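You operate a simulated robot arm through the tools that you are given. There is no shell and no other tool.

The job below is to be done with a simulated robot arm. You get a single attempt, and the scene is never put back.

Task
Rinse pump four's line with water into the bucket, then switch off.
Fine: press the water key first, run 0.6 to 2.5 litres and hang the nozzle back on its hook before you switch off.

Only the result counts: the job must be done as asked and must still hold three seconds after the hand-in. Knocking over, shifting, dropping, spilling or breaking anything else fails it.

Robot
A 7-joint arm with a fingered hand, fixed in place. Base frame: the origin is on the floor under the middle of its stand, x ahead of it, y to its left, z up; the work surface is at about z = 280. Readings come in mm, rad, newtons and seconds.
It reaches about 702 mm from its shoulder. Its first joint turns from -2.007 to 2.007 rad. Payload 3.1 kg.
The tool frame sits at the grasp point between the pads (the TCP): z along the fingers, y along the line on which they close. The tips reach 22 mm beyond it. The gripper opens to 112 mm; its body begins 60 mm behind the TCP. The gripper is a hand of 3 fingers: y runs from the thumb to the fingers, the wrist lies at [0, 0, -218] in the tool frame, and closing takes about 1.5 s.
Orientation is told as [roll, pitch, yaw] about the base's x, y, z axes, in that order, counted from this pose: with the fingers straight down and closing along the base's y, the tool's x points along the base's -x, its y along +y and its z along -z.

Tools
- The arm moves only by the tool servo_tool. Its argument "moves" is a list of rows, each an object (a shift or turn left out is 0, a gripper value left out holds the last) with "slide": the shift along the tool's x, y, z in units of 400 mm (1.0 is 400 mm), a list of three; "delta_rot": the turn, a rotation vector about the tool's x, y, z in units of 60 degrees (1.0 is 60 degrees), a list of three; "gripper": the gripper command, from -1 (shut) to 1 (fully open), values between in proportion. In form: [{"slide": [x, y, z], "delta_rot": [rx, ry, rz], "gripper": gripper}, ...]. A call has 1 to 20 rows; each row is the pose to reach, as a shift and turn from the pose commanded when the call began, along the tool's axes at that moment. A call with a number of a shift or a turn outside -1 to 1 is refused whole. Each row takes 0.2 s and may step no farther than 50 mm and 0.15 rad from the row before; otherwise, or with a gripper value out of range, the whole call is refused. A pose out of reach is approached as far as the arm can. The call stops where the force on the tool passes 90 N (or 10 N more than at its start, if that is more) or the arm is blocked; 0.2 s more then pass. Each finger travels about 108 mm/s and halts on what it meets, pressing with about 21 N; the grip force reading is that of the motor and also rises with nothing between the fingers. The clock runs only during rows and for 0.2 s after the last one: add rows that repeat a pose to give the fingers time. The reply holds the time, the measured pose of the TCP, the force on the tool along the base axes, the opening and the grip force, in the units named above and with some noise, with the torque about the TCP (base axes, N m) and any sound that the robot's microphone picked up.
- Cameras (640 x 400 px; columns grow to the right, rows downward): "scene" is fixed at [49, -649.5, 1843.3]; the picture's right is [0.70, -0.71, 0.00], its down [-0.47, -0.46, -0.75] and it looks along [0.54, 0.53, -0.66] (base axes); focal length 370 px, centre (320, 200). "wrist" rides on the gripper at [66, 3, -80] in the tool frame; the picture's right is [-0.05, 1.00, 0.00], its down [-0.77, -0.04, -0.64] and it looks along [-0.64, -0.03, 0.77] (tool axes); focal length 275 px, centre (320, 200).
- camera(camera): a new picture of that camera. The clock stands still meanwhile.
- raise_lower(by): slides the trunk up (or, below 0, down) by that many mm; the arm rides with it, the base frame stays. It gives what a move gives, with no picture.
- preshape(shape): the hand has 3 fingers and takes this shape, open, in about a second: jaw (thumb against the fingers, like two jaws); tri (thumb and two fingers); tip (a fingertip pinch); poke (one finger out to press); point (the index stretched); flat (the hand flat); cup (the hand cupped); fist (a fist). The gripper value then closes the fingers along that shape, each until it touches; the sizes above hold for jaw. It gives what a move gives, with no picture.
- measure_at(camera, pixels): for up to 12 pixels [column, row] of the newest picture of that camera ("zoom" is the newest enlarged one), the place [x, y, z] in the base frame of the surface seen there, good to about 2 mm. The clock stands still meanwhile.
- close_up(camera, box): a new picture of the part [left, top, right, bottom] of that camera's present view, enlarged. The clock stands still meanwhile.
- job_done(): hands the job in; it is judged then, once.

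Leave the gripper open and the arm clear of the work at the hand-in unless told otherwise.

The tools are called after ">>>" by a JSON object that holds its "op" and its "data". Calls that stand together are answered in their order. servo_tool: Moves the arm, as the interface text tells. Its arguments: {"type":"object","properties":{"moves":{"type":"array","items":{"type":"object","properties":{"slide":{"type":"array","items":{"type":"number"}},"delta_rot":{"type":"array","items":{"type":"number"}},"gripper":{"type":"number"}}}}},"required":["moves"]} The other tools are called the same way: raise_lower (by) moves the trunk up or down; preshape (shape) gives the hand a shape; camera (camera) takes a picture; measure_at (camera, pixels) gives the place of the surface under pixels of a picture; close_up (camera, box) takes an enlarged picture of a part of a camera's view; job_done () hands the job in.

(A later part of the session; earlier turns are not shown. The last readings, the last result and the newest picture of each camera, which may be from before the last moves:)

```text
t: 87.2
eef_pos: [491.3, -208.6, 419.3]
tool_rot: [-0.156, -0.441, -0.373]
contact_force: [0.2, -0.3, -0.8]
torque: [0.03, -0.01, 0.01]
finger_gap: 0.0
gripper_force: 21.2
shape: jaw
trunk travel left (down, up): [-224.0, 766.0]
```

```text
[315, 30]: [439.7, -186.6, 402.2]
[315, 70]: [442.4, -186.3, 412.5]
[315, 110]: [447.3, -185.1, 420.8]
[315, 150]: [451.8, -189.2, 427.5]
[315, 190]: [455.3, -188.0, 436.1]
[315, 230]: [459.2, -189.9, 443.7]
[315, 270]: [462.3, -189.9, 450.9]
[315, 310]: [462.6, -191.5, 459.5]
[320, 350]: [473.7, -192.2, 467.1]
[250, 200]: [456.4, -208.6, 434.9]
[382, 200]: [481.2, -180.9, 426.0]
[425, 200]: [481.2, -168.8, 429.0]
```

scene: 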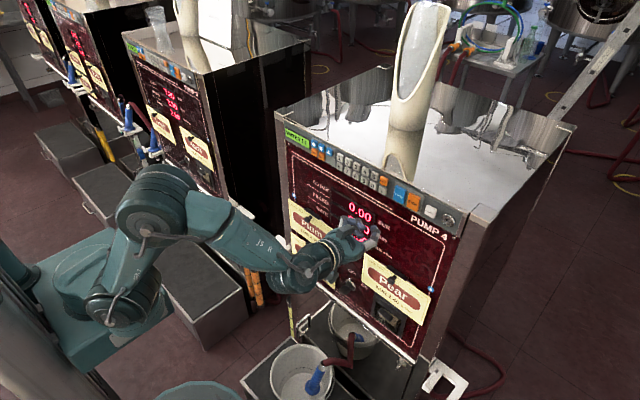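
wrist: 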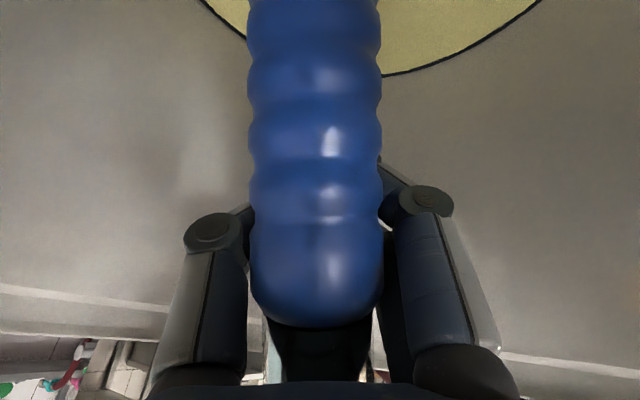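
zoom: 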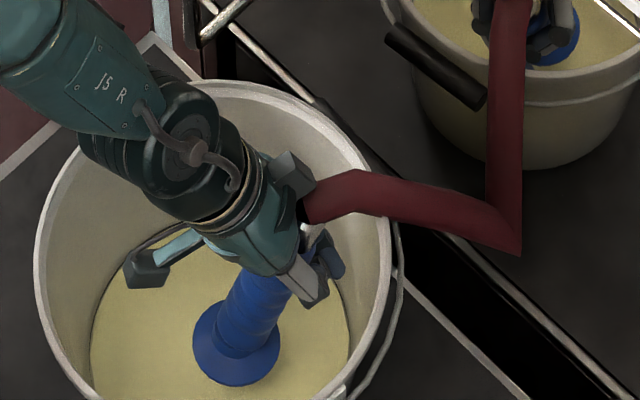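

The nozzle is still standing in the bucket, but the handle is only caged between palm and fingers, and the hand was too steep for a good pinch. I'll open slowly so it leans back on the rim, then regrasp with the hand more square to the handle.

>>> {"op": "servo_tool", "data": {"moves": [{"gripper": -0.9}, {"gripper": -0.8}, {"gripper": -0.7}, {"gripper": -0.6}, {"gripper": -0.5}, {"gripper": -0.4}, {"gripper": -0.3}, {"gripper": -0.2}, {"gripper": -0.1}, {"gripper": -0.05}, {"gripper": -0.05}, {"gripper": -0.05}]}}

>>> {"op": "camera", "data": {"camera": "wrist"}}

>>> {"op": "close_up", "data": {"camera": "scene", "box": [260, 310, 380, 400]}}

```text
t: 89.8
eef_pos: [489.6, -209.2, 419.7]
tool_rot: [-0.158, -0.44, -0.374]
contact_force: [0.5, -0.5, -0.4]
torque: [0.01, -0.02, -0.01]
finger_gap: 52.8
gripper_force: 0.0
shape: jaw
trunk travel left (down, up): [-224.0, 766.0]
```

```text
taken
```

wrist: 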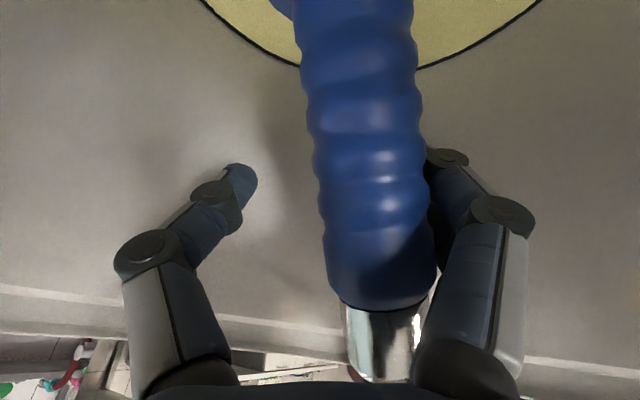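

```text
4.44 times, centred on (320, 355) of scene
```

zoom: 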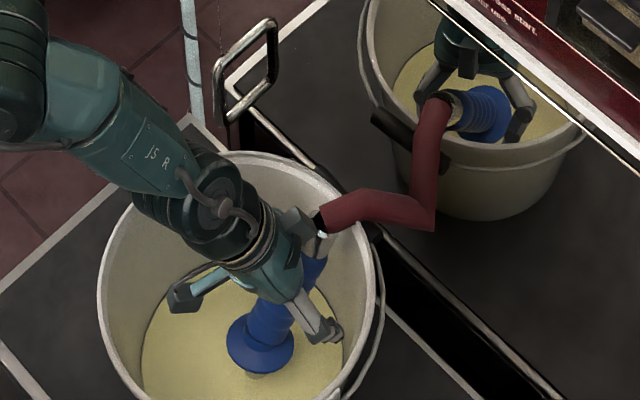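

The handle now leans against the two fingers on the +y side. I'll measure its pose before deciding.

>>> {"op": "measure_at", "data": {"camera": "wrist", "pixels": [[352, 30], [357, 70], [362, 110], [367, 150], [372, 190], [377, 230], [382, 270], [380, 335], [382, 365], [312, 120], [418, 120], [435, 250]]}}

>>> {"op": "measure_at", "data": {"camera": "zoom", "pixels": [[262, 340], [240, 350], [285, 345], [258, 372], [315, 270], [330, 240], [320, 230], [290, 310]]}}

```text
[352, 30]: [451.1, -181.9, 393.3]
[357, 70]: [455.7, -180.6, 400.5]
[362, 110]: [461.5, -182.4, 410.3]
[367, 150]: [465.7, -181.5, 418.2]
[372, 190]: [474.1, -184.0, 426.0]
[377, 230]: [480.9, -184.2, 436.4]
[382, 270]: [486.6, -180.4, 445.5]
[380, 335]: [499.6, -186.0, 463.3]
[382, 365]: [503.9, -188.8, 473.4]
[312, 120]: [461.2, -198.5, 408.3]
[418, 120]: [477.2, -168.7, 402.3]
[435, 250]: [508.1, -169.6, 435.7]
```

```text
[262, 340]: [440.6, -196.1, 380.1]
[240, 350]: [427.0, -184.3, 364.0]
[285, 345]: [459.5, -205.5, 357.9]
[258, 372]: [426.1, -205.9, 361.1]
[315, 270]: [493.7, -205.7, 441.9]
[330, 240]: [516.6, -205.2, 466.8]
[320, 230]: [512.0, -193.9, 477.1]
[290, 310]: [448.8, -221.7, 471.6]
```

The handle now leans 35° toward the panel and sits 14 mm toward the +y fingers. I'll open a bit wider and shift the hand 14 mm that way to centre on it, then see how it rests.

>>> {"op": "servo_tool", "data": {"moves": [{"slide": [0, 0.012, -0.005], "gripper": 0.02}, {"slide": [0, 0.024, -0.01], "gripper": 0.06}, {"slide": [0, 0.036, -0.015], "gripper": 0.1}, {"slide": [0, 0.036, -0.015], "gripper": 0.1}]}}

>>> {"op": "camera", "data": {"camera": "wrist"}}

>>> {"op": "close_up", "data": {"camera": "scene", "box": [260, 310, 380, 400]}}

```text
t: 90.8
eef_pos: [495.8, -195.3, 421.9]
tool_rot: [-0.157, -0.439, -0.375]
contact_force: [-0.8, -0.7, -0.1]
torque: [0.0, 0.02, 0.02]
finger_gap: 60.8
gripper_force: 0.0
shape: jaw
trunk travel left (down, up): [-224.0, 766.0]
```

```text
taken
```

wrist: 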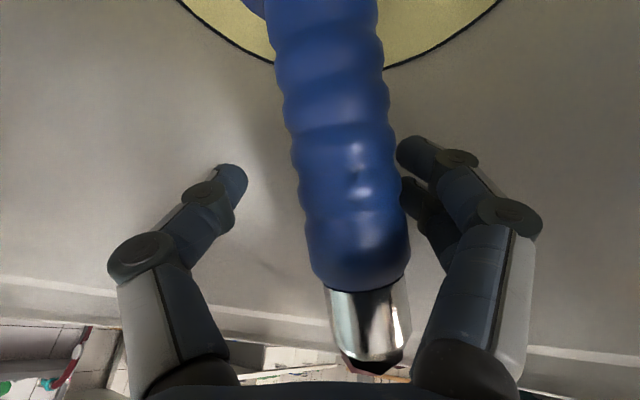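

```text
4.44 times, centred on (320, 355) of scene
```

zoom: 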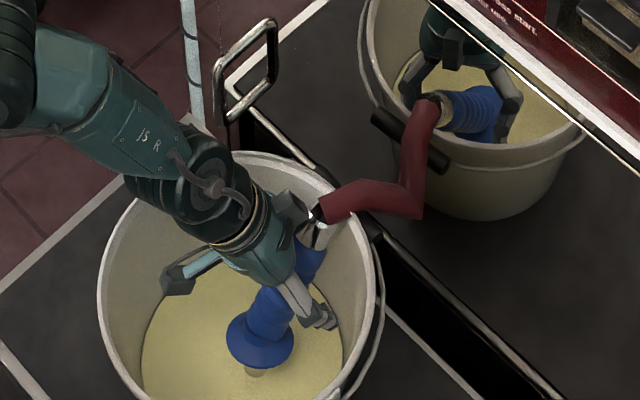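

>>> {"op": "servo_tool", "data": {"moves": [{"slide": [0, 0.01, 0], "gripper": 0.15}, {"slide": [0, 0.02, 0], "gripper": 0.15}, {"slide": [0, 0.02, 0], "gripper": 0.15}]}}

>>> {"op": "camera", "data": {"camera": "wrist"}}

>>> {"op": "measure_at", "data": {"camera": "wrist", "pixels": [[305, 30], [310, 70], [316, 110], [322, 150], [328, 190], [334, 230], [340, 270], [348, 320], [352, 350]]}}

```text
t: 91.6
eef_pos: [497.0, -188.1, 421.6]
tool_rot: [-0.158, -0.441, -0.376]
contact_force: [-7.4, -3.9, 3.9]
torque: [0.11, -0.12, 0.18]
finger_gap: 59.8
gripper_force: 0.0
shape: jaw
trunk travel left (down, up): [-224.0, 766.0]
```

```text
taken
```

wrist: 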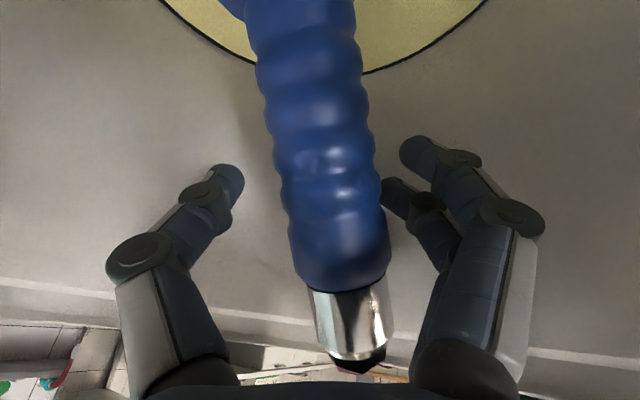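

```text
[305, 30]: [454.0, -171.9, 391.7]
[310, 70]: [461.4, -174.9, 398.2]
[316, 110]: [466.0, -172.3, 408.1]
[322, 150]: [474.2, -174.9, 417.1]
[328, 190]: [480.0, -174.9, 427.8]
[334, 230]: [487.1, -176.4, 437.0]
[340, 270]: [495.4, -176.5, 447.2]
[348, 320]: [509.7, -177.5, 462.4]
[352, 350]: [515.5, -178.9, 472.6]
```

The hand feels about 9 N because the +y fingers are touching the bucket wall. I'll back off right away along the finger axis.

>>> {"op": "servo_tool", "data": {"moves": [{"slide": [0, -0.005, -0.02], "gripper": 0.1}, {"slide": [0, -0.01, -0.04], "gripper": 0.05}, {"slide": [0, -0.01, -0.04], "gripper": 0.05}]}}

>>> {"op": "camera", "data": {"camera": "wrist"}}

>>> {"op": "close_up", "data": {"camera": "scene", "box": [240, 300, 400, 400]}}

```text
t: 92.4
eef_pos: [491.6, -185.4, 435.5]
tool_rot: [-0.158, -0.441, -0.373]
contact_force: [0.2, -0.3, -0.6]
torque: [0.0, -0.01, 0.03]
finger_gap: 59.1
gripper_force: 0.0
shape: jaw
trunk travel left (down, up): [-224.0, 766.0]
```

```text
taken
```

wrist: 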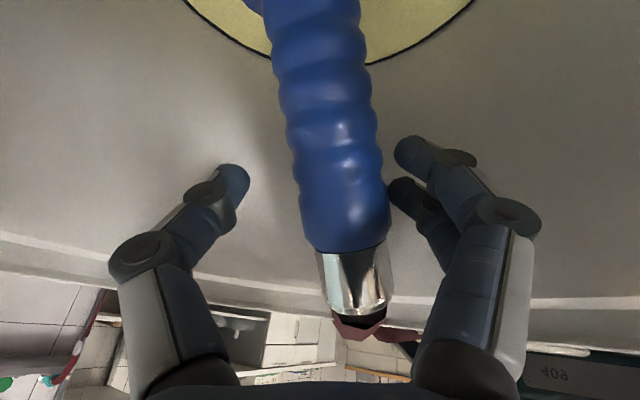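

```text
4.00 times, centred on (320, 350) of scene
```

zoom: 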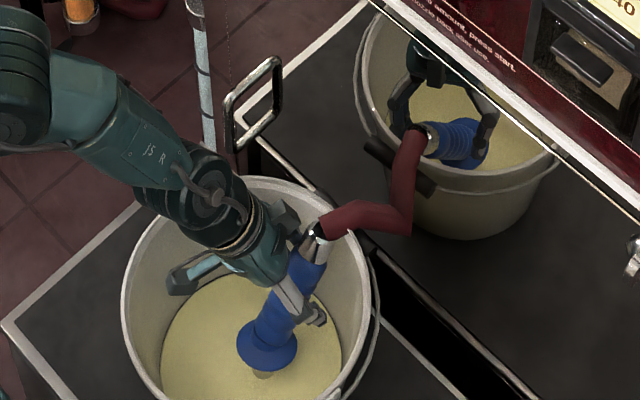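

The force is back to zero and the bucket looks unmoved. I'll let the nozzle settle for a moment and measure nozzle and bucket.

>>> {"op": "servo_tool", "data": {"moves": [{"gripper": 0.05}, {"gripper": 0.05}, {"gripper": 0.05}]}}

>>> {"op": "camera", "data": {"camera": "wrist"}}

>>> {"op": "measure_at", "data": {"camera": "wrist", "pixels": [[314, 30], [320, 70], [326, 110], [333, 150], [338, 190], [344, 225], [350, 270], [355, 300], [402, 190], [410, 150], [390, 230], [240, 180]]}}

>>> {"op": "camera", "data": {"camera": "scene"}}

>>> {"op": "close_up", "data": {"camera": "scene", "box": [240, 325, 360, 400]}}

>>> {"op": "measure_at", "data": {"camera": "zoom", "pixels": [[180, 200], [230, 135], [280, 110], [335, 103], [485, 230], [165, 290], [450, 170]]}}

```text
t: 93.2
eef_pos: [491.2, -187.9, 436.4]
tool_rot: [-0.157, -0.442, -0.373]
contact_force: [0.3, -1.4, 0.0]
torque: [0.02, -0.01, -0.01]
finger_gap: 59.1
gripper_force: 0.0
shape: jaw
trunk travel left (down, up): [-224.0, 766.0]
```

```text
taken
```

wrist: 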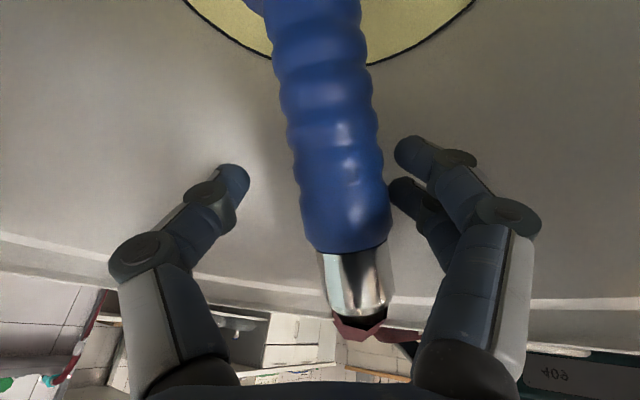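

```text
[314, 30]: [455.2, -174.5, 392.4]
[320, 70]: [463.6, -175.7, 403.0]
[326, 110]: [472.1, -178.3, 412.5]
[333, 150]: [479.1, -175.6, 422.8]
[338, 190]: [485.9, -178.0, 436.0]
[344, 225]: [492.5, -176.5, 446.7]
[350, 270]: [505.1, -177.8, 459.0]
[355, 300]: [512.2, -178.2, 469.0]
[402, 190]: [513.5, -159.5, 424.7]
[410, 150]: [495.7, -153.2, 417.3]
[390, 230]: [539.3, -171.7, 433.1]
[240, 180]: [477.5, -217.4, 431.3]
```

```text
taken
```

scene: 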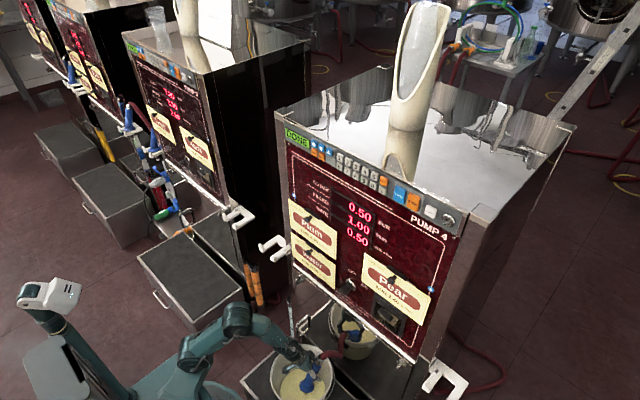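

```text
5.33 times, centred on (300, 362) of scene
```

zoom: 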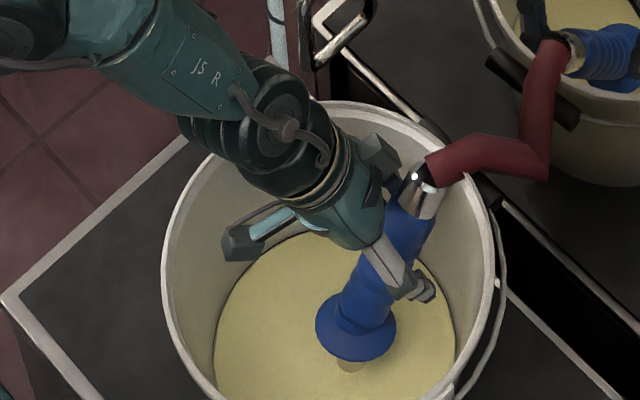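

```text
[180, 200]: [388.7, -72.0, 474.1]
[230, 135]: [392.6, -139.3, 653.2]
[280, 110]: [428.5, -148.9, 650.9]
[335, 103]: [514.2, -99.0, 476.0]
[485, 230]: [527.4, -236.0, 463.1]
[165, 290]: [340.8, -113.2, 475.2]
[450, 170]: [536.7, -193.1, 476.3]
```

The bucket hasn't moved; its rim points are unchanged. The nozzle leans 36° toward the panel, close to the +y fingers. I'll withdraw the hand in small steps, easing it away from that side as well.

>>> {"op": "servo_tool", "data": {"moves": [{"slide": [0, 0.012, -0.02], "gripper": 0.1}, {"slide": [0, 0.022, -0.045], "gripper": 0.1}, {"slide": [0, 0.025, -0.07], "gripper": 0.1}, {"slide": [0, 0.025, -0.07], "gripper": 0.1}]}}

>>> {"op": "camera", "data": {"camera": "wrist"}}

```text
t: 94.2
eef_pos: [486.2, -167.9, 460.2]
tool_rot: [-0.158, -0.439, -0.375]
contact_force: [0.0, -0.3, 0.5]
torque: [0.01, 0.01, 0.0]
finger_gap: 61.3
gripper_force: 0.1
shape: jaw
trunk travel left (down, up): [-224.0, 766.0]
```

```text
taken
```

wrist: 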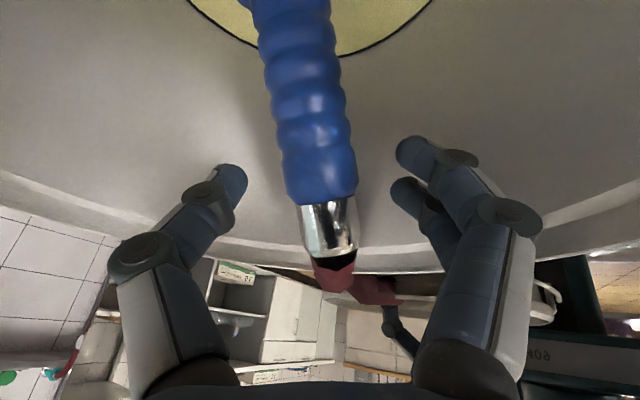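

The nozzle now rests on its own, clear of all fingers. I'll measure its axis again.

>>> {"op": "measure_at", "data": {"camera": "wrist", "pixels": [[293, 30], [299, 60], [305, 90], [311, 120], [317, 150], [322, 180], [325, 210], [330, 235], [275, 120], [347, 120], [290, 185], [356, 185]]}}

>>> {"op": "close_up", "data": {"camera": "scene", "box": [260, 320, 372, 400]}}

>>> {"op": "measure_at", "data": {"camera": "zoom", "pixels": [[300, 270], [270, 300], [330, 300], [295, 325], [290, 340], [375, 150], [360, 170], [350, 200], [330, 230]]}}

```text
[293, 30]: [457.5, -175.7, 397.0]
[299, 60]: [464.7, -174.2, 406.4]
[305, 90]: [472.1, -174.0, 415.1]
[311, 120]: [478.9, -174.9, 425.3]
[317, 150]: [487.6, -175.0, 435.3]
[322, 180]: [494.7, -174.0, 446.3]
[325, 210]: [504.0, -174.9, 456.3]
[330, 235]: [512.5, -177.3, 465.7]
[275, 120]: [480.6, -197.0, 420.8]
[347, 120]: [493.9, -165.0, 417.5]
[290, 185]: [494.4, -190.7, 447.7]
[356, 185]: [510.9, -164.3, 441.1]
```

```text
5.00 times, centred on (316, 360) of scene
```

zoom: 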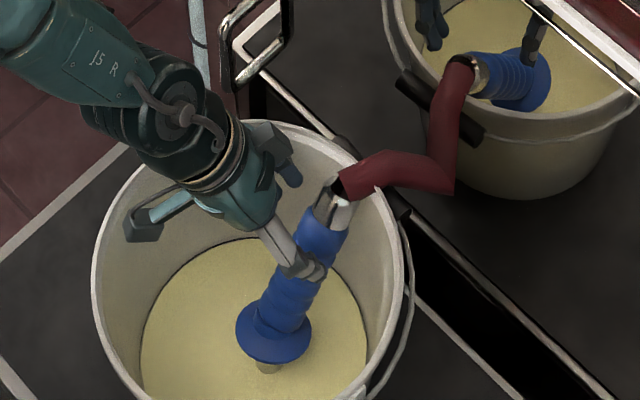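

```text
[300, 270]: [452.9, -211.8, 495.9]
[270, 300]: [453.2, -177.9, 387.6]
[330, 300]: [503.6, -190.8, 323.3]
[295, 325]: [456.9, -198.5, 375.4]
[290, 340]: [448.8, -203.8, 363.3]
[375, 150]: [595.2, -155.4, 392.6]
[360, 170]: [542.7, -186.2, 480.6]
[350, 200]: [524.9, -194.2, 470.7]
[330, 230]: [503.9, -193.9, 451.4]
```

I'd like a longer baseline for the nozzle axis, so I'll measure flange and silver-end points in the zoomed scene.

>>> {"op": "measure_at", "data": {"camera": "zoom", "pixels": [[242, 335], [305, 340], [273, 357], [255, 350], [295, 352], [268, 368], [262, 366], [335, 190], [345, 210], [322, 205], [300, 300], [310, 285]]}}

```text
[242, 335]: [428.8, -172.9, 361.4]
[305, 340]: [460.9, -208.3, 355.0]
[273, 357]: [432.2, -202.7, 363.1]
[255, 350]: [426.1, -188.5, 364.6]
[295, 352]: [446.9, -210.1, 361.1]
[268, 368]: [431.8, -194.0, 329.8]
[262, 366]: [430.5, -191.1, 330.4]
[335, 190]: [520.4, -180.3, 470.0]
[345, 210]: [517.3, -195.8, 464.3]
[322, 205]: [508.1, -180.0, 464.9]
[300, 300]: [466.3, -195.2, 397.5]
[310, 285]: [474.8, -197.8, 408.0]
```

The flange centre is near (451, -184, 358), the handle leans about 33°, and the grip point is near (488, -184, 415). I'll raise the trunk 150 mm for arm room, then reorient the hand to be nearly square to the handle.

>>> {"op": "raise_lower", "data": {"by": 150}}

>>> {"op": "servo_tool", "data": {"moves": [{"slide": [0, 0, 0], "gripper": 0.1}]}}

>>> {"op": "close_up", "data": {"camera": "scene", "box": [240, 300, 400, 400]}}

```text
t: 95.9
eef_pos: [486.1, -168.0, 610.0]
tool_rot: [-0.157, -0.441, -0.375]
contact_force: [-0.5, -0.5, 0.0]
torque: [0.01, 0.0, 0.03]
finger_gap: 60.7
gripper_force: 0.0
shape: jaw
trunk travel left (down, up): [-374.0, 616.0]
```

```text
t: 96.3
eef_pos: [486.4, -168.6, 610.6]
tool_rot: [-0.157, -0.44, -0.374]
contact_force: [0.1, 1.0, 0.1]
torque: [-0.01, 0.0, 0.01]
finger_gap: 60.8
gripper_force: 0.1
shape: jaw
trunk travel left (down, up): [-374.0, 616.0]
```

```text
4.00 times, centred on (320, 350) of scene
```

zoom: 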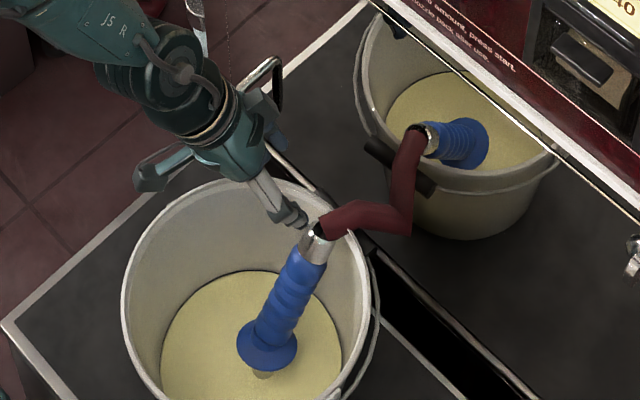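

The nozzle is fully visible now, leaning on the rim. I'll measure the handle again from here and refine.

>>> {"op": "measure_at", "data": {"camera": "zoom", "pixels": [[315, 250], [305, 270], [296, 285], [288, 300], [280, 315], [302, 248], [328, 255], [238, 345], [297, 350], [268, 370], [262, 374], [317, 232]]}}

>>> {"op": "camera", "data": {"camera": "wrist"}}

```text
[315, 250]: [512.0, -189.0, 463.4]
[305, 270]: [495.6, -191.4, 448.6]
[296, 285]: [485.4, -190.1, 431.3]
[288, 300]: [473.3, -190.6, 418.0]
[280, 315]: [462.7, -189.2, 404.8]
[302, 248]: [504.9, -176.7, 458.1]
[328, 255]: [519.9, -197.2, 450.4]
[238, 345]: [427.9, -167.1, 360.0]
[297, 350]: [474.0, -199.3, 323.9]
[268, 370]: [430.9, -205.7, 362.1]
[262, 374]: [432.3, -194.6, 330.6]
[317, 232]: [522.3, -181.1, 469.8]
```

```text
taken
```

wrist: 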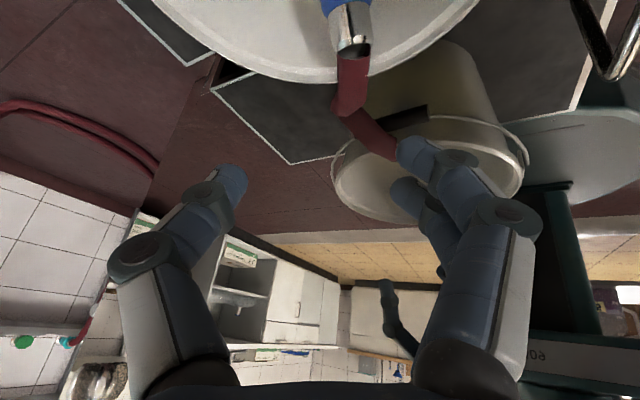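

The refined grip point is about (489.5, -184.3, 415). I'll reorient the hand now and go to the pre-approach point near (467, -176, 490), above and behind the handle.

>>> {"op": "servo_tool", "data": {"moves": [{"slide": [0.04, 0.001, 0.065], "delta_rot": [-0.0555, -0.0933, -0.0483], "gripper": 0.1}, {"slide": [0.08, 0.002, 0.13], "delta_rot": [-0.111, -0.1866, -0.0966], "gripper": 0.1}, {"slide": [0.12, 0.003, 0.195], "delta_rot": [-0.1665, -0.2799, -0.145], "gripper": 0.1}, {"slide": [0.1605, 0.004, 0.26], "delta_rot": [-0.222, -0.3732, -0.1933], "gripper": 0.1}, {"slide": [0.1605, 0.004, 0.26], "delta_rot": [-0.222, -0.3732, -0.1933], "gripper": 0.1}]}}

>>> {"op": "camera", "data": {"camera": "wrist"}}

>>> {"op": "close_up", "data": {"camera": "scene", "box": [240, 300, 400, 400]}}

```text
t: 97.5
eef_pos: [467.2, -180.2, 493.2]
tool_rot: [-0.106, -0.803, -0.065]
contact_force: [-0.5, -0.6, -1.0]
torque: [0.0, 0.02, -0.01]
finger_gap: 60.9
gripper_force: 0.0
shape: jaw
trunk travel left (down, up): [-374.0, 616.0]
```

```text
taken
```

wrist: 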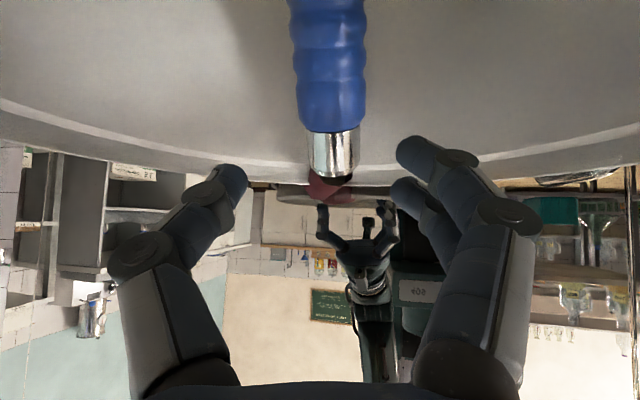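

```text
4.00 times, centred on (320, 350) of scene
```

zoom: 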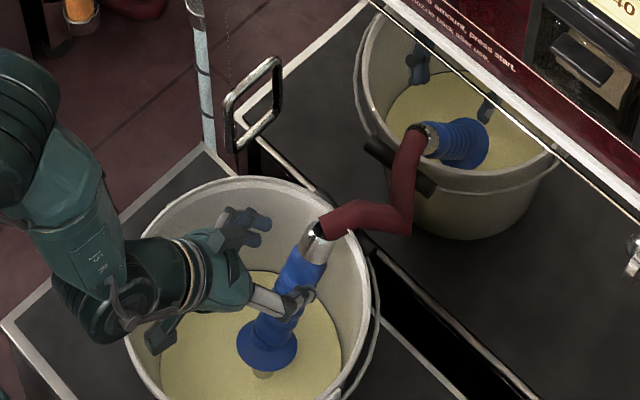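

The hand is aligned and the handle is centred in the wrist view. Before descending I'll check the clearance of the forearm and camera box over the bucket's near rim.

>>> {"op": "measure_at", "data": {"camera": "zoom", "pixels": [[90, 340], [110, 320], [70, 290], [160, 340], [155, 350], [170, 330], [140, 300], [125, 330]]}}

>>> {"op": "measure_at", "data": {"camera": "wrist", "pixels": [[328, 20], [329, 50], [330, 80], [331, 110], [332, 150], [295, 60], [366, 60], [297, 100], [366, 100], [306, 155], [359, 155]]}}

```text
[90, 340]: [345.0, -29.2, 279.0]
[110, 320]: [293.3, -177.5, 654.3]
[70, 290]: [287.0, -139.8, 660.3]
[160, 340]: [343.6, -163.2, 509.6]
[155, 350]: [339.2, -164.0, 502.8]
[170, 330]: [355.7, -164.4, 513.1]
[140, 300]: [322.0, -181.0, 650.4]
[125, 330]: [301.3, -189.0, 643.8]
```

```text
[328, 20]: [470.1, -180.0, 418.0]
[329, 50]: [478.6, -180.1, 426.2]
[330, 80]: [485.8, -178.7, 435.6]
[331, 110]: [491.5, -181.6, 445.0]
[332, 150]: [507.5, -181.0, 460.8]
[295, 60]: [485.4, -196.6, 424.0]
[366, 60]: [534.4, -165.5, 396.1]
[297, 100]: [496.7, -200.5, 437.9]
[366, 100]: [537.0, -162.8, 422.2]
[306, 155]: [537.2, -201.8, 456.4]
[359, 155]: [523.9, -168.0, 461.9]
```

Clearances are fine: the camera box stays about 25 mm inside the rim. I'll descend onto the handle, narrowing the fingers slightly.

>>> {"op": "servo_tool", "data": {"moves": [{"slide": [0.0, 0.0158, 0.0], "gripper": 0.1}, {"slide": [0.025, 0.0158, 0.04], "gripper": 0.1}, {"slide": [0.05, 0.0158, 0.08], "gripper": 0.08}, {"slide": [0.075, 0.0158, 0.12], "gripper": 0.04}, {"slide": [0.1006, 0.0158, 0.1615], "gripper": 0.0}, {"slide": [0.1006, 0.0158, 0.1615], "gripper": 0.0}]}}

>>> {"op": "camera", "data": {"camera": "wrist"}}

>>> {"op": "close_up", "data": {"camera": "scene", "box": [240, 300, 400, 400]}}

```text
t: 98.9
eef_pos: [487.4, -179.0, 417.1]
tool_rot: [-0.104, -0.804, -0.067]
contact_force: [0.8, -0.1, 1.1]
torque: [0.0, -0.01, -0.02]
finger_gap: 56.8
gripper_force: 0.0
shape: jaw
trunk travel left (down, up): [-374.0, 616.0]
```

```text
taken
```

wrist: 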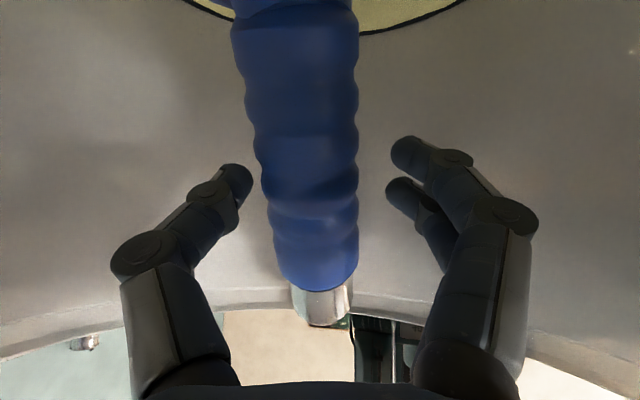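

```text
4.00 times, centred on (320, 350) of scene
```

zoom: 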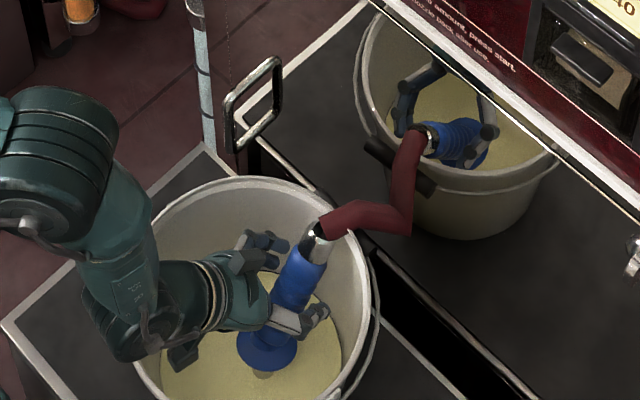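

The handle sits between the fingers, slightly toward the thumb. I'll measure it relative to the TCP before closing.

>>> {"op": "measure_at", "data": {"camera": "wrist", "pixels": [[300, 80], [303, 110], [306, 140], [309, 170], [312, 200], [315, 230], [318, 260], [255, 150], [358, 150], [266, 210], [359, 210]]}}

```text
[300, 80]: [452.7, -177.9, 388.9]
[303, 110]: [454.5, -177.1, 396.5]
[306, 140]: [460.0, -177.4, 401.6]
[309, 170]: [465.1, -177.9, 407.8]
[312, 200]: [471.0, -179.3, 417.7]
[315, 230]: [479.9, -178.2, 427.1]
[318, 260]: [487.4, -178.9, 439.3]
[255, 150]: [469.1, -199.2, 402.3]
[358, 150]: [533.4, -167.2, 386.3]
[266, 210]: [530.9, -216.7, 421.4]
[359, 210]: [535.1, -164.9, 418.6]
```

The axis is 3.4 mm beyond the TCP and 2.4 mm toward the thumb. I'll back off 3 mm, shift 2.4 mm, and close gently while watching the gap.

>>> {"op": "servo_tool", "data": {"moves": [{"slide": [0, -0.006, -0.0075], "gripper": 0.0}, {"slide": [0, -0.006, -0.0075], "gripper": -0.15}, {"slide": [0, -0.006, -0.0075], "gripper": -0.25}, {"slide": [0, -0.006, -0.0075], "gripper": -0.32}, {"slide": [0, -0.006, -0.0075], "gripper": -0.38}, {"slide": [0, -0.006, -0.0075], "gripper": -0.38}]}}

>>> {"op": "camera", "data": {"camera": "wrist"}}

```text
t: 100.3
eef_pos: [484.3, -179.4, 419.3]
tool_rot: [-0.105, -0.806, -0.065]
contact_force: [-0.2, 0.2, -0.1]
torque: [-0.04, -0.02, 0.01]
finger_gap: 35.3
gripper_force: 0.1
shape: jaw
trunk travel left (down, up): [-374.0, 616.0]
```

```text
taken
```

wrist: 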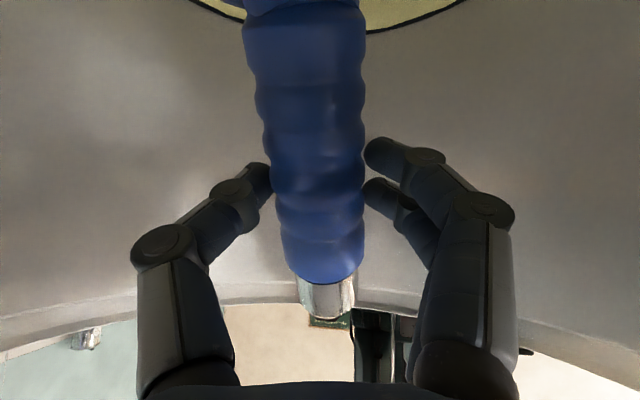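

The fingers now meet the handle evenly on both sides. Closing the rest of the way.

>>> {"op": "servo_tool", "data": {"moves": [{"gripper": -0.44}, {"gripper": -0.5}, {"gripper": -0.56}, {"gripper": -0.62}, {"gripper": -0.62}]}}

>>> {"op": "camera", "data": {"camera": "wrist"}}

```text
t: 101.5
eef_pos: [484.8, -180.5, 417.7]
tool_rot: [-0.103, -0.805, -0.066]
contact_force: [0.5, 0.6, 0.1]
torque: [-0.01, -0.02, -0.02]
finger_gap: 27.9
gripper_force: 21.1
shape: jaw
trunk travel left (down, up): [-374.0, 616.0]
```

```text
taken
```

wrist: 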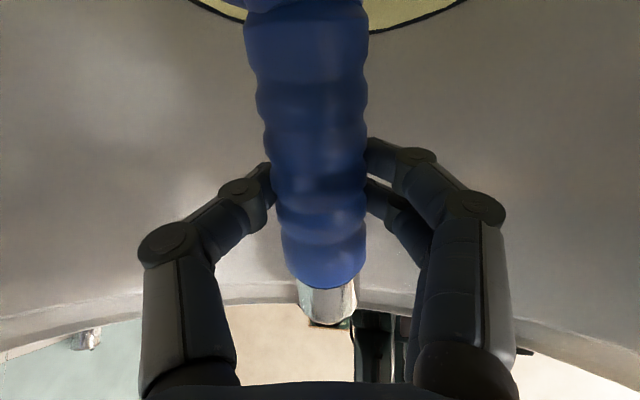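

A solid grip this time: gap 27.9 mm, 21 N. I'll lift 20 mm with the trunk and check.

>>> {"op": "raise_lower", "data": {"by": 20}}

>>> {"op": "camera", "data": {"camera": "wrist"}}

>>> {"op": "close_up", "data": {"camera": "scene", "box": [240, 300, 400, 400]}}

```text
t: 102.2
eef_pos: [484.2, -179.9, 437.4]
tool_rot: [-0.106, -0.804, -0.066]
contact_force: [0.1, 0.2, -3.1]
torque: [0.03, 0.0, -0.01]
finger_gap: 26.9
gripper_force: 20.8
shape: jaw
trunk travel left (down, up): [-394.0, 596.0]
```

```text
taken
```

wrist: 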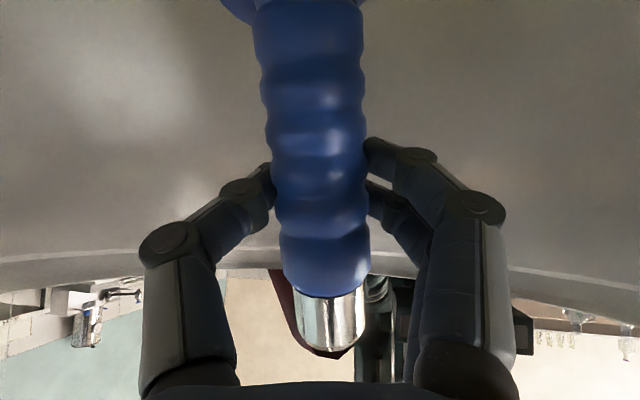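

```text
4.00 times, centred on (320, 350) of scene
```

zoom: 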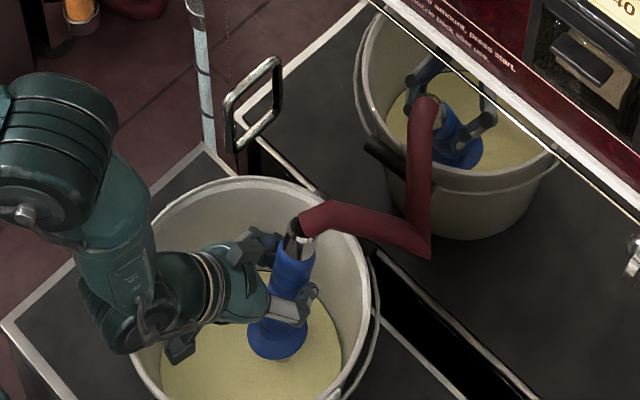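

The nozzle came up with the hand and swung more upright. I'll keep lifting vertically until the spout is above the rim.

>>> {"op": "raise_lower", "data": {"by": 100}}

>>> {"op": "raise_lower", "data": {"by": 120}}

>>> {"op": "camera", "data": {"camera": "wrist"}}

>>> {"op": "close_up", "data": {"camera": "scene", "box": [220, 240, 420, 400]}}

```text
t: 103.5
eef_pos: [485.7, -180.3, 539.5]
tool_rot: [-0.105, -0.803, -0.066]
contact_force: [0.1, -0.3, -2.4]
torque: [-0.01, -0.06, 0.02]
finger_gap: 27.1
gripper_force: 20.8
shape: jaw
trunk travel left (down, up): [-494.0, 496.0]
```

```text
t: 105.0
eef_pos: [486.3, -180.4, 656.9]
tool_rot: [-0.105, -0.803, -0.065]
contact_force: [0.0, 0.8, -2.6]
torque: [-0.02, -0.04, 0.0]
finger_gap: 27.0
gripper_force: 21.1
shape: jaw
trunk travel left (down, up): [-614.0, 376.0]
```

```text
taken
```

wrist: 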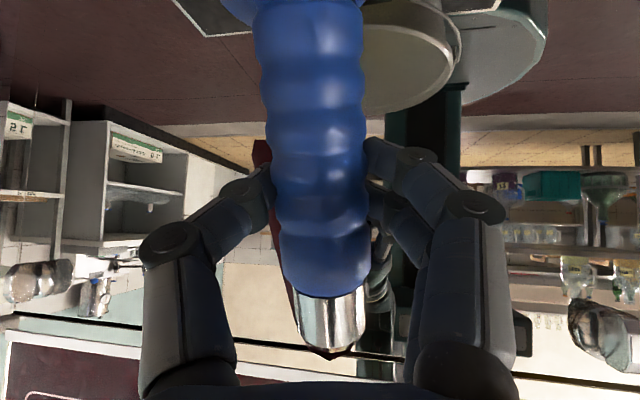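

```text
2.50 times, centred on (320, 320) of scene
```

zoom: 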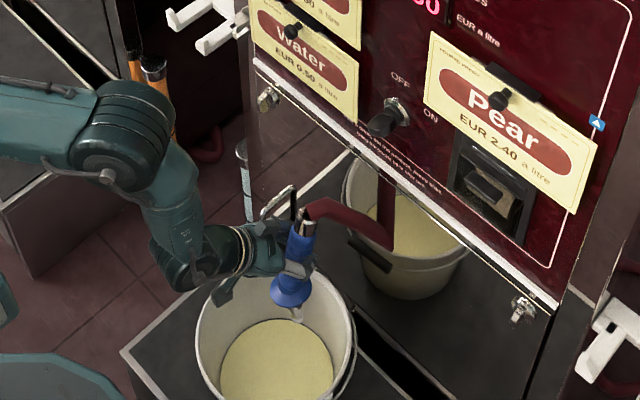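

The spout is above the water and still over the bucket. I'll wait two seconds here so any drops fall into it, then measure the nozzle's pose in the hand.

>>> {"op": "servo_tool", "data": {"moves": [{"gripper": -0.7}, {"gripper": -0.7}, {"gripper": -0.7}, {"gripper": -0.7}, {"gripper": -0.7}, {"gripper": -0.7}, {"gripper": -0.7}, {"gripper": -0.7}, {"gripper": -0.7}, {"gripper": -0.7}]}}

>>> {"op": "camera", "data": {"camera": "wrist"}}

>>> {"op": "measure_at", "data": {"camera": "wrist", "pixels": [[310, 30], [312, 70], [315, 110], [318, 150], [321, 190], [324, 230], [326, 270], [330, 325], [331, 340], [309, 5]]}}

>>> {"op": "close_up", "data": {"camera": "scene", "box": [260, 310, 340, 360]}}

>>> {"op": "measure_at", "data": {"camera": "zoom", "pixels": [[285, 330], [280, 320], [272, 300], [250, 285], [215, 260], [290, 265], [250, 240], [265, 180], [270, 150]]}}

```text
t: 107.2
eef_pos: [485.1, -180.1, 657.6]
tool_rot: [-0.103, -0.805, -0.066]
contact_force: [-0.7, 0.8, -2.5]
torque: [0.03, -0.04, 0.0]
finger_gap: 27.1
gripper_force: 20.6
shape: jaw
trunk travel left (down, up): [-614.0, 376.0]
```

```text
taken
```

wrist: 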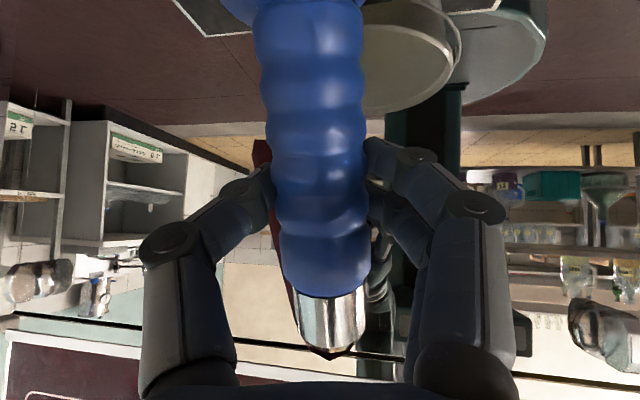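

```text
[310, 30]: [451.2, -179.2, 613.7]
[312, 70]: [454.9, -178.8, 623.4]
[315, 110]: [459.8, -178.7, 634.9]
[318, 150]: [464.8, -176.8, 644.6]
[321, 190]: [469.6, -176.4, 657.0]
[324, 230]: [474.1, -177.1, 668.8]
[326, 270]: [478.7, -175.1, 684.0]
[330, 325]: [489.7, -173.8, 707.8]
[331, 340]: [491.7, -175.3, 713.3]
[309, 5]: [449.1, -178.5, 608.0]
```

```text
8.00 times, centred on (300, 335) of scene
```

zoom: 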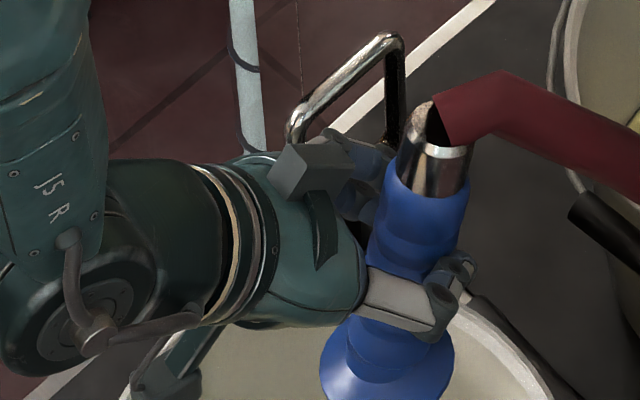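

```text
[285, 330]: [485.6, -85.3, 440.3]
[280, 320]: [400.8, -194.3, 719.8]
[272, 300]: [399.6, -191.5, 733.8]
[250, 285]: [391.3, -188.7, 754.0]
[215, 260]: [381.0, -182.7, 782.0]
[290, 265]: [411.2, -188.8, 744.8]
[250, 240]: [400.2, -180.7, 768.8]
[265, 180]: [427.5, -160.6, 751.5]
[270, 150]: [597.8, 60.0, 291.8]
```

The handle's lean is now within about 4° of its hanging orientation, which is ideal. I'll get the flange and spout tip positions relative to the TCP with another zoom.

>>> {"op": "close_up", "data": {"camera": "scene", "box": [280, 325, 344, 385]}}

>>> {"op": "measure_at", "data": {"camera": "zoom", "pixels": [[262, 175], [345, 175], [300, 205], [275, 195], [330, 197], [310, 225], [318, 235], [312, 215], [300, 120], [320, 75], [330, 50], [325, 240]]}}

```text
6.67 times, centred on (312, 355) of scene
```

zoom: 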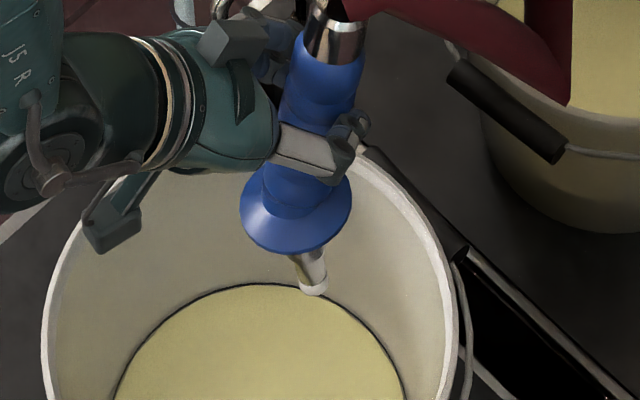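

```text
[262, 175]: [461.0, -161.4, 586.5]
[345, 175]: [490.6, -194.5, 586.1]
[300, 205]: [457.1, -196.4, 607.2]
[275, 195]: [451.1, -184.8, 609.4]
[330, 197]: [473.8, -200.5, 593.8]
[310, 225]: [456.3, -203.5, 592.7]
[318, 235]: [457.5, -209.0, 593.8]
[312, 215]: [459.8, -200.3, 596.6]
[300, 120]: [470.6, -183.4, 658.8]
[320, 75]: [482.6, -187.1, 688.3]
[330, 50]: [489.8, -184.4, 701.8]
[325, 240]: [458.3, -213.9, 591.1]
```

>>> {"op": "measure_at", "data": {"camera": "zoom", "pixels": [[244, 215], [250, 235], [270, 248], [295, 250], [320, 242], [340, 225], [349, 205], [313, 287], [305, 287], [321, 286], [306, 268], [312, 292]]}}

```text
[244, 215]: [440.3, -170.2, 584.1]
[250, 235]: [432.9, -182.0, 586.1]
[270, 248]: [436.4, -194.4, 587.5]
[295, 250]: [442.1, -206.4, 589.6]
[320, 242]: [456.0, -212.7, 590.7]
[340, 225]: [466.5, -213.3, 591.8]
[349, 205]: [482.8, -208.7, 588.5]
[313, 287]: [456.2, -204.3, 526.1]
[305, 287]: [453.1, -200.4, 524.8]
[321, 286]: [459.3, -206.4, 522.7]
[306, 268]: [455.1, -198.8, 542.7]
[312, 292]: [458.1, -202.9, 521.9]
```

The flange is level and the spout nearly vertical, with its tip about 9° off toward -y. I'll correct that tilt while carrying the nozzle left at low height to (455, 118, 680), in front of and below the hook.

>>> {"op": "servo_tool", "data": {"moves": [{"slide": [0.0057, 0.09, -0.026], "delta_rot": [-0.0094, 0.0019, 0.0096], "gripper": -0.7}, {"slide": [0.0114, 0.18, -0.0515], "delta_rot": [-0.0188, 0.0038, 0.0192], "gripper": -0.7}, {"slide": [0.017, 0.27, -0.077], "delta_rot": [-0.028, 0.0057, 0.0287], "gripper": -0.7}, {"slide": [0.0228, 0.361, -0.103], "delta_rot": [-0.0375, 0.0076, 0.0383], "gripper": -0.7}, {"slide": [0.0284, 0.451, -0.129], "delta_rot": [-0.047, 0.0095, 0.0479], "gripper": -0.7}, {"slide": [0.034, 0.541, -0.1545], "delta_rot": [-0.056, 0.0114, 0.0574], "gripper": -0.7}, {"slide": [0.0398, 0.632, -0.18], "delta_rot": [-0.0656, 0.0133, 0.067], "gripper": -0.7}, {"slide": [0.0455, 0.7223, -0.206], "delta_rot": [-0.075, 0.0152, 0.0766], "gripper": -0.7}, {"slide": [0.0455, 0.7223, -0.206], "delta_rot": [-0.075, 0.0152, 0.0766], "gripper": -0.7}]}}

>>> {"op": "camera", "data": {"camera": "scene"}}

>>> {"op": "camera", "data": {"camera": "wrist"}}

```text
t: 109.2
eef_pos: [455.8, 119.5, 679.1]
tool_rot: [0.058, -0.792, -0.182]
contact_force: [-0.8, 0.0, -2.0]
torque: [0.0, -0.03, 0.01]
finger_gap: 26.1
gripper_force: 21.2
shape: jaw
trunk travel left (down, up): [-614.0, 376.0]
```

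```text
taken
```

scene: 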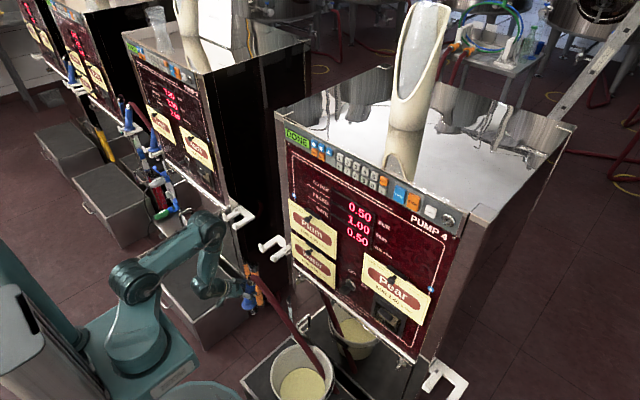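

```text
taken
```

wrist: 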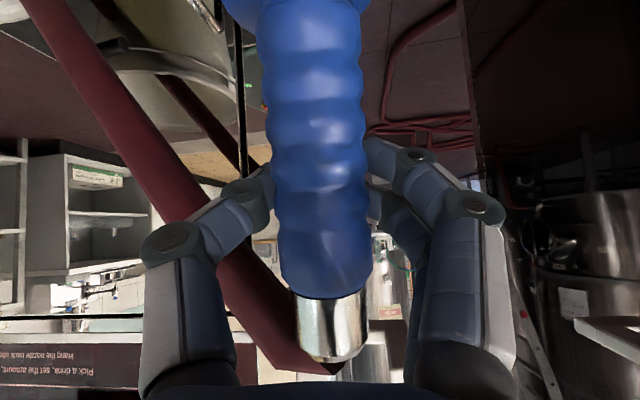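

The orientation is corrected and the nozzle is in front of the hook at a lower height. I'll raise it 200 mm with the arm and then 100 mm with the trunk, staying at x≈455, clear of the prong tips.

>>> {"op": "servo_tool", "data": {"moves": [{"slide": [-0.071, 0.004, -0.07], "gripper": -0.7}, {"slide": [-0.142, 0.008, -0.14], "gripper": -0.7}, {"slide": [-0.213, 0.012, -0.21], "gripper": -0.7}, {"slide": [-0.285, 0.016, -0.28], "gripper": -0.7}, {"slide": [-0.356, 0.0204, -0.3506], "gripper": -0.7}, {"slide": [-0.356, 0.0204, -0.3506], "gripper": -0.7}]}}

>>> {"op": "raise_lower", "data": {"by": 110}}

>>> {"op": "camera", "data": {"camera": "wrist"}}

>>> {"op": "close_up", "data": {"camera": "scene", "box": [190, 170, 330, 270]}}

```text
t: 110.6
eef_pos: [455.3, 120.0, 876.9]
tool_rot: [0.055, -0.787, -0.181]
contact_force: [0.1, -0.1, -2.4]
torque: [-0.02, -0.04, 0.04]
finger_gap: 26.2
gripper_force: 20.5
shape: jaw
trunk travel left (down, up): [-614.0, 376.0]
```

```text
t: 112.0
eef_pos: [455.5, 120.2, 988.0]
tool_rot: [0.055, -0.791, -0.182]
contact_force: [0.3, -0.7, -2.6]
torque: [-0.01, 0.01, -0.04]
finger_gap: 26.1
gripper_force: 21.9
shape: jaw
trunk travel left (down, up): [-724.0, 266.0]
```

```text
taken
```

wrist: 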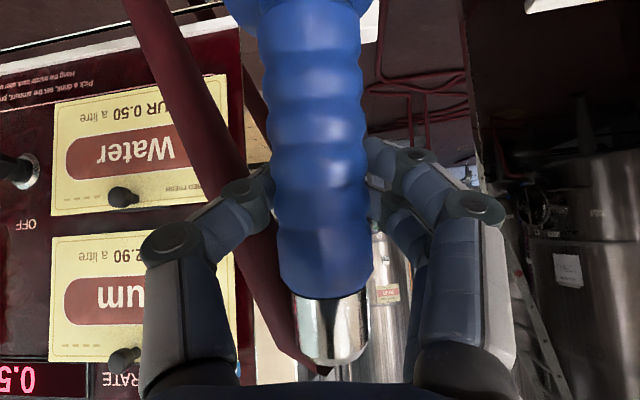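

```text
4.00 times, centred on (260, 220) of scene
```

zoom: 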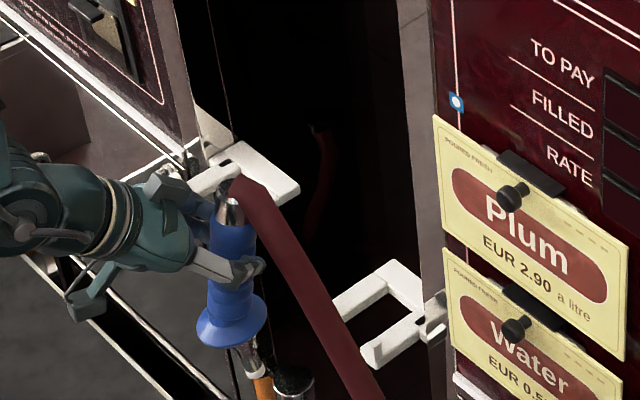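

The nozzle hangs upright in front of the hook. I'll zoom in on flange, spout and hook and measure all of them.

>>> {"op": "close_up", "data": {"camera": "scene", "box": [218, 232, 268, 275]}}

>>> {"op": "measure_at", "data": {"camera": "zoom", "pixels": [[180, 145], [190, 170], [220, 195], [260, 205], [300, 200], [330, 175], [345, 145], [280, 235], [285, 260], [290, 290], [300, 310], [275, 225]]}}

>>> {"op": "close_up", "data": {"camera": "scene", "box": [250, 225, 300, 270]}}

```text
9.30 times, centred on (243, 254) of scene
```

zoom: 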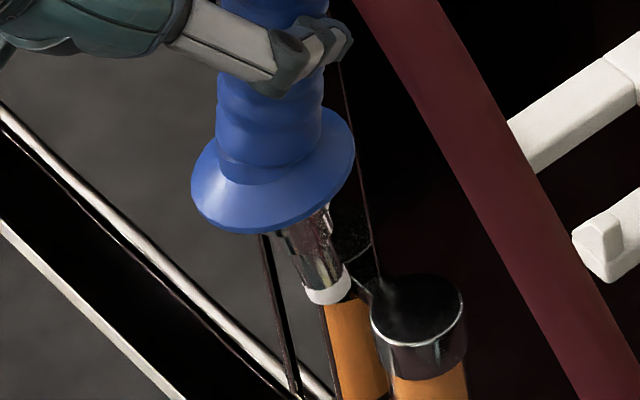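

```text
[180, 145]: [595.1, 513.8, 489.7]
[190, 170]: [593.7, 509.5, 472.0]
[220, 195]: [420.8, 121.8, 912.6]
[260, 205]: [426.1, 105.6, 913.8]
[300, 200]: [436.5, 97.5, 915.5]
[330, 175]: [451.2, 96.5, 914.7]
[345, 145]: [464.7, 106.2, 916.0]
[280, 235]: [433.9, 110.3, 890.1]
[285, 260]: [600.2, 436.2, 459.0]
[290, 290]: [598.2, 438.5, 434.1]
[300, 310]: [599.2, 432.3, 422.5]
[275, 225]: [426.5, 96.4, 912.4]
```

```text
8.89 times, centred on (275, 248) of scene
```

zoom: 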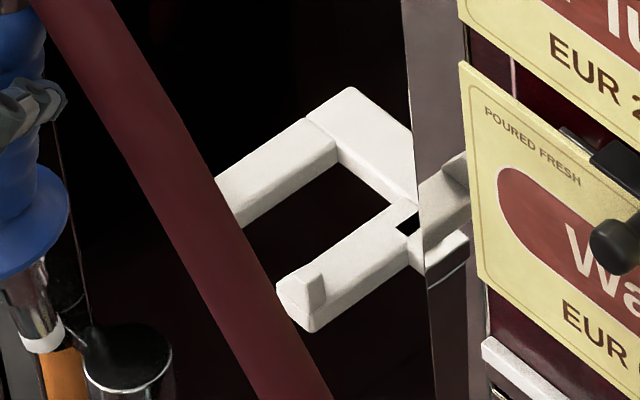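

>>> {"op": "close_up", "data": {"camera": "scene", "box": [218, 232, 268, 275]}}

>>> {"op": "measure_at", "data": {"camera": "zoom", "pixels": [[205, 215], [235, 228], [310, 250], [318, 270], [330, 290], [320, 295], [340, 285], [196, 185], [352, 155], [312, 235], [270, 130], [265, 100]]}}

>>> {"op": "measure_at", "data": {"camera": "wrist", "pixels": [[306, 30], [309, 70], [312, 110], [316, 150], [320, 190], [323, 230], [326, 270], [330, 320], [332, 350]]}}

```text
9.30 times, centred on (243, 254) of scene
```

zoom: 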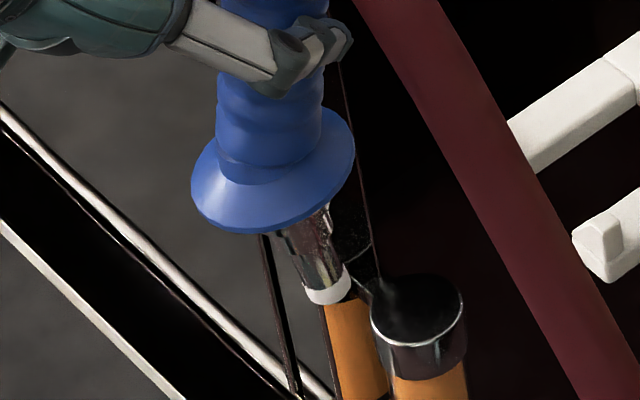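

```text
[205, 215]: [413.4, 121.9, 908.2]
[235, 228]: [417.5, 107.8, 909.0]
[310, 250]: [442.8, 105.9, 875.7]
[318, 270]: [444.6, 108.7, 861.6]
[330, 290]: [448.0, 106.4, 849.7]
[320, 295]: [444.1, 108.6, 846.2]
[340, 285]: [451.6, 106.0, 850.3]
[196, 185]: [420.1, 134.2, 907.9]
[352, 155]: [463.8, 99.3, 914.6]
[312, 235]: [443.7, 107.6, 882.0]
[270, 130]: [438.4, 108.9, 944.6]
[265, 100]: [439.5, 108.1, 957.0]
```

```text
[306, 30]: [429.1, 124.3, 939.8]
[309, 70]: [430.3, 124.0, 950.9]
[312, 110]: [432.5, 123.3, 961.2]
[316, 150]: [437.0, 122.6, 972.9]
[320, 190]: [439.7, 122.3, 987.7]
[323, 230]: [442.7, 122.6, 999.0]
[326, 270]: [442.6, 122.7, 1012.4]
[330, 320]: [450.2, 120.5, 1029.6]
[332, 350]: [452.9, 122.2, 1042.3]
```

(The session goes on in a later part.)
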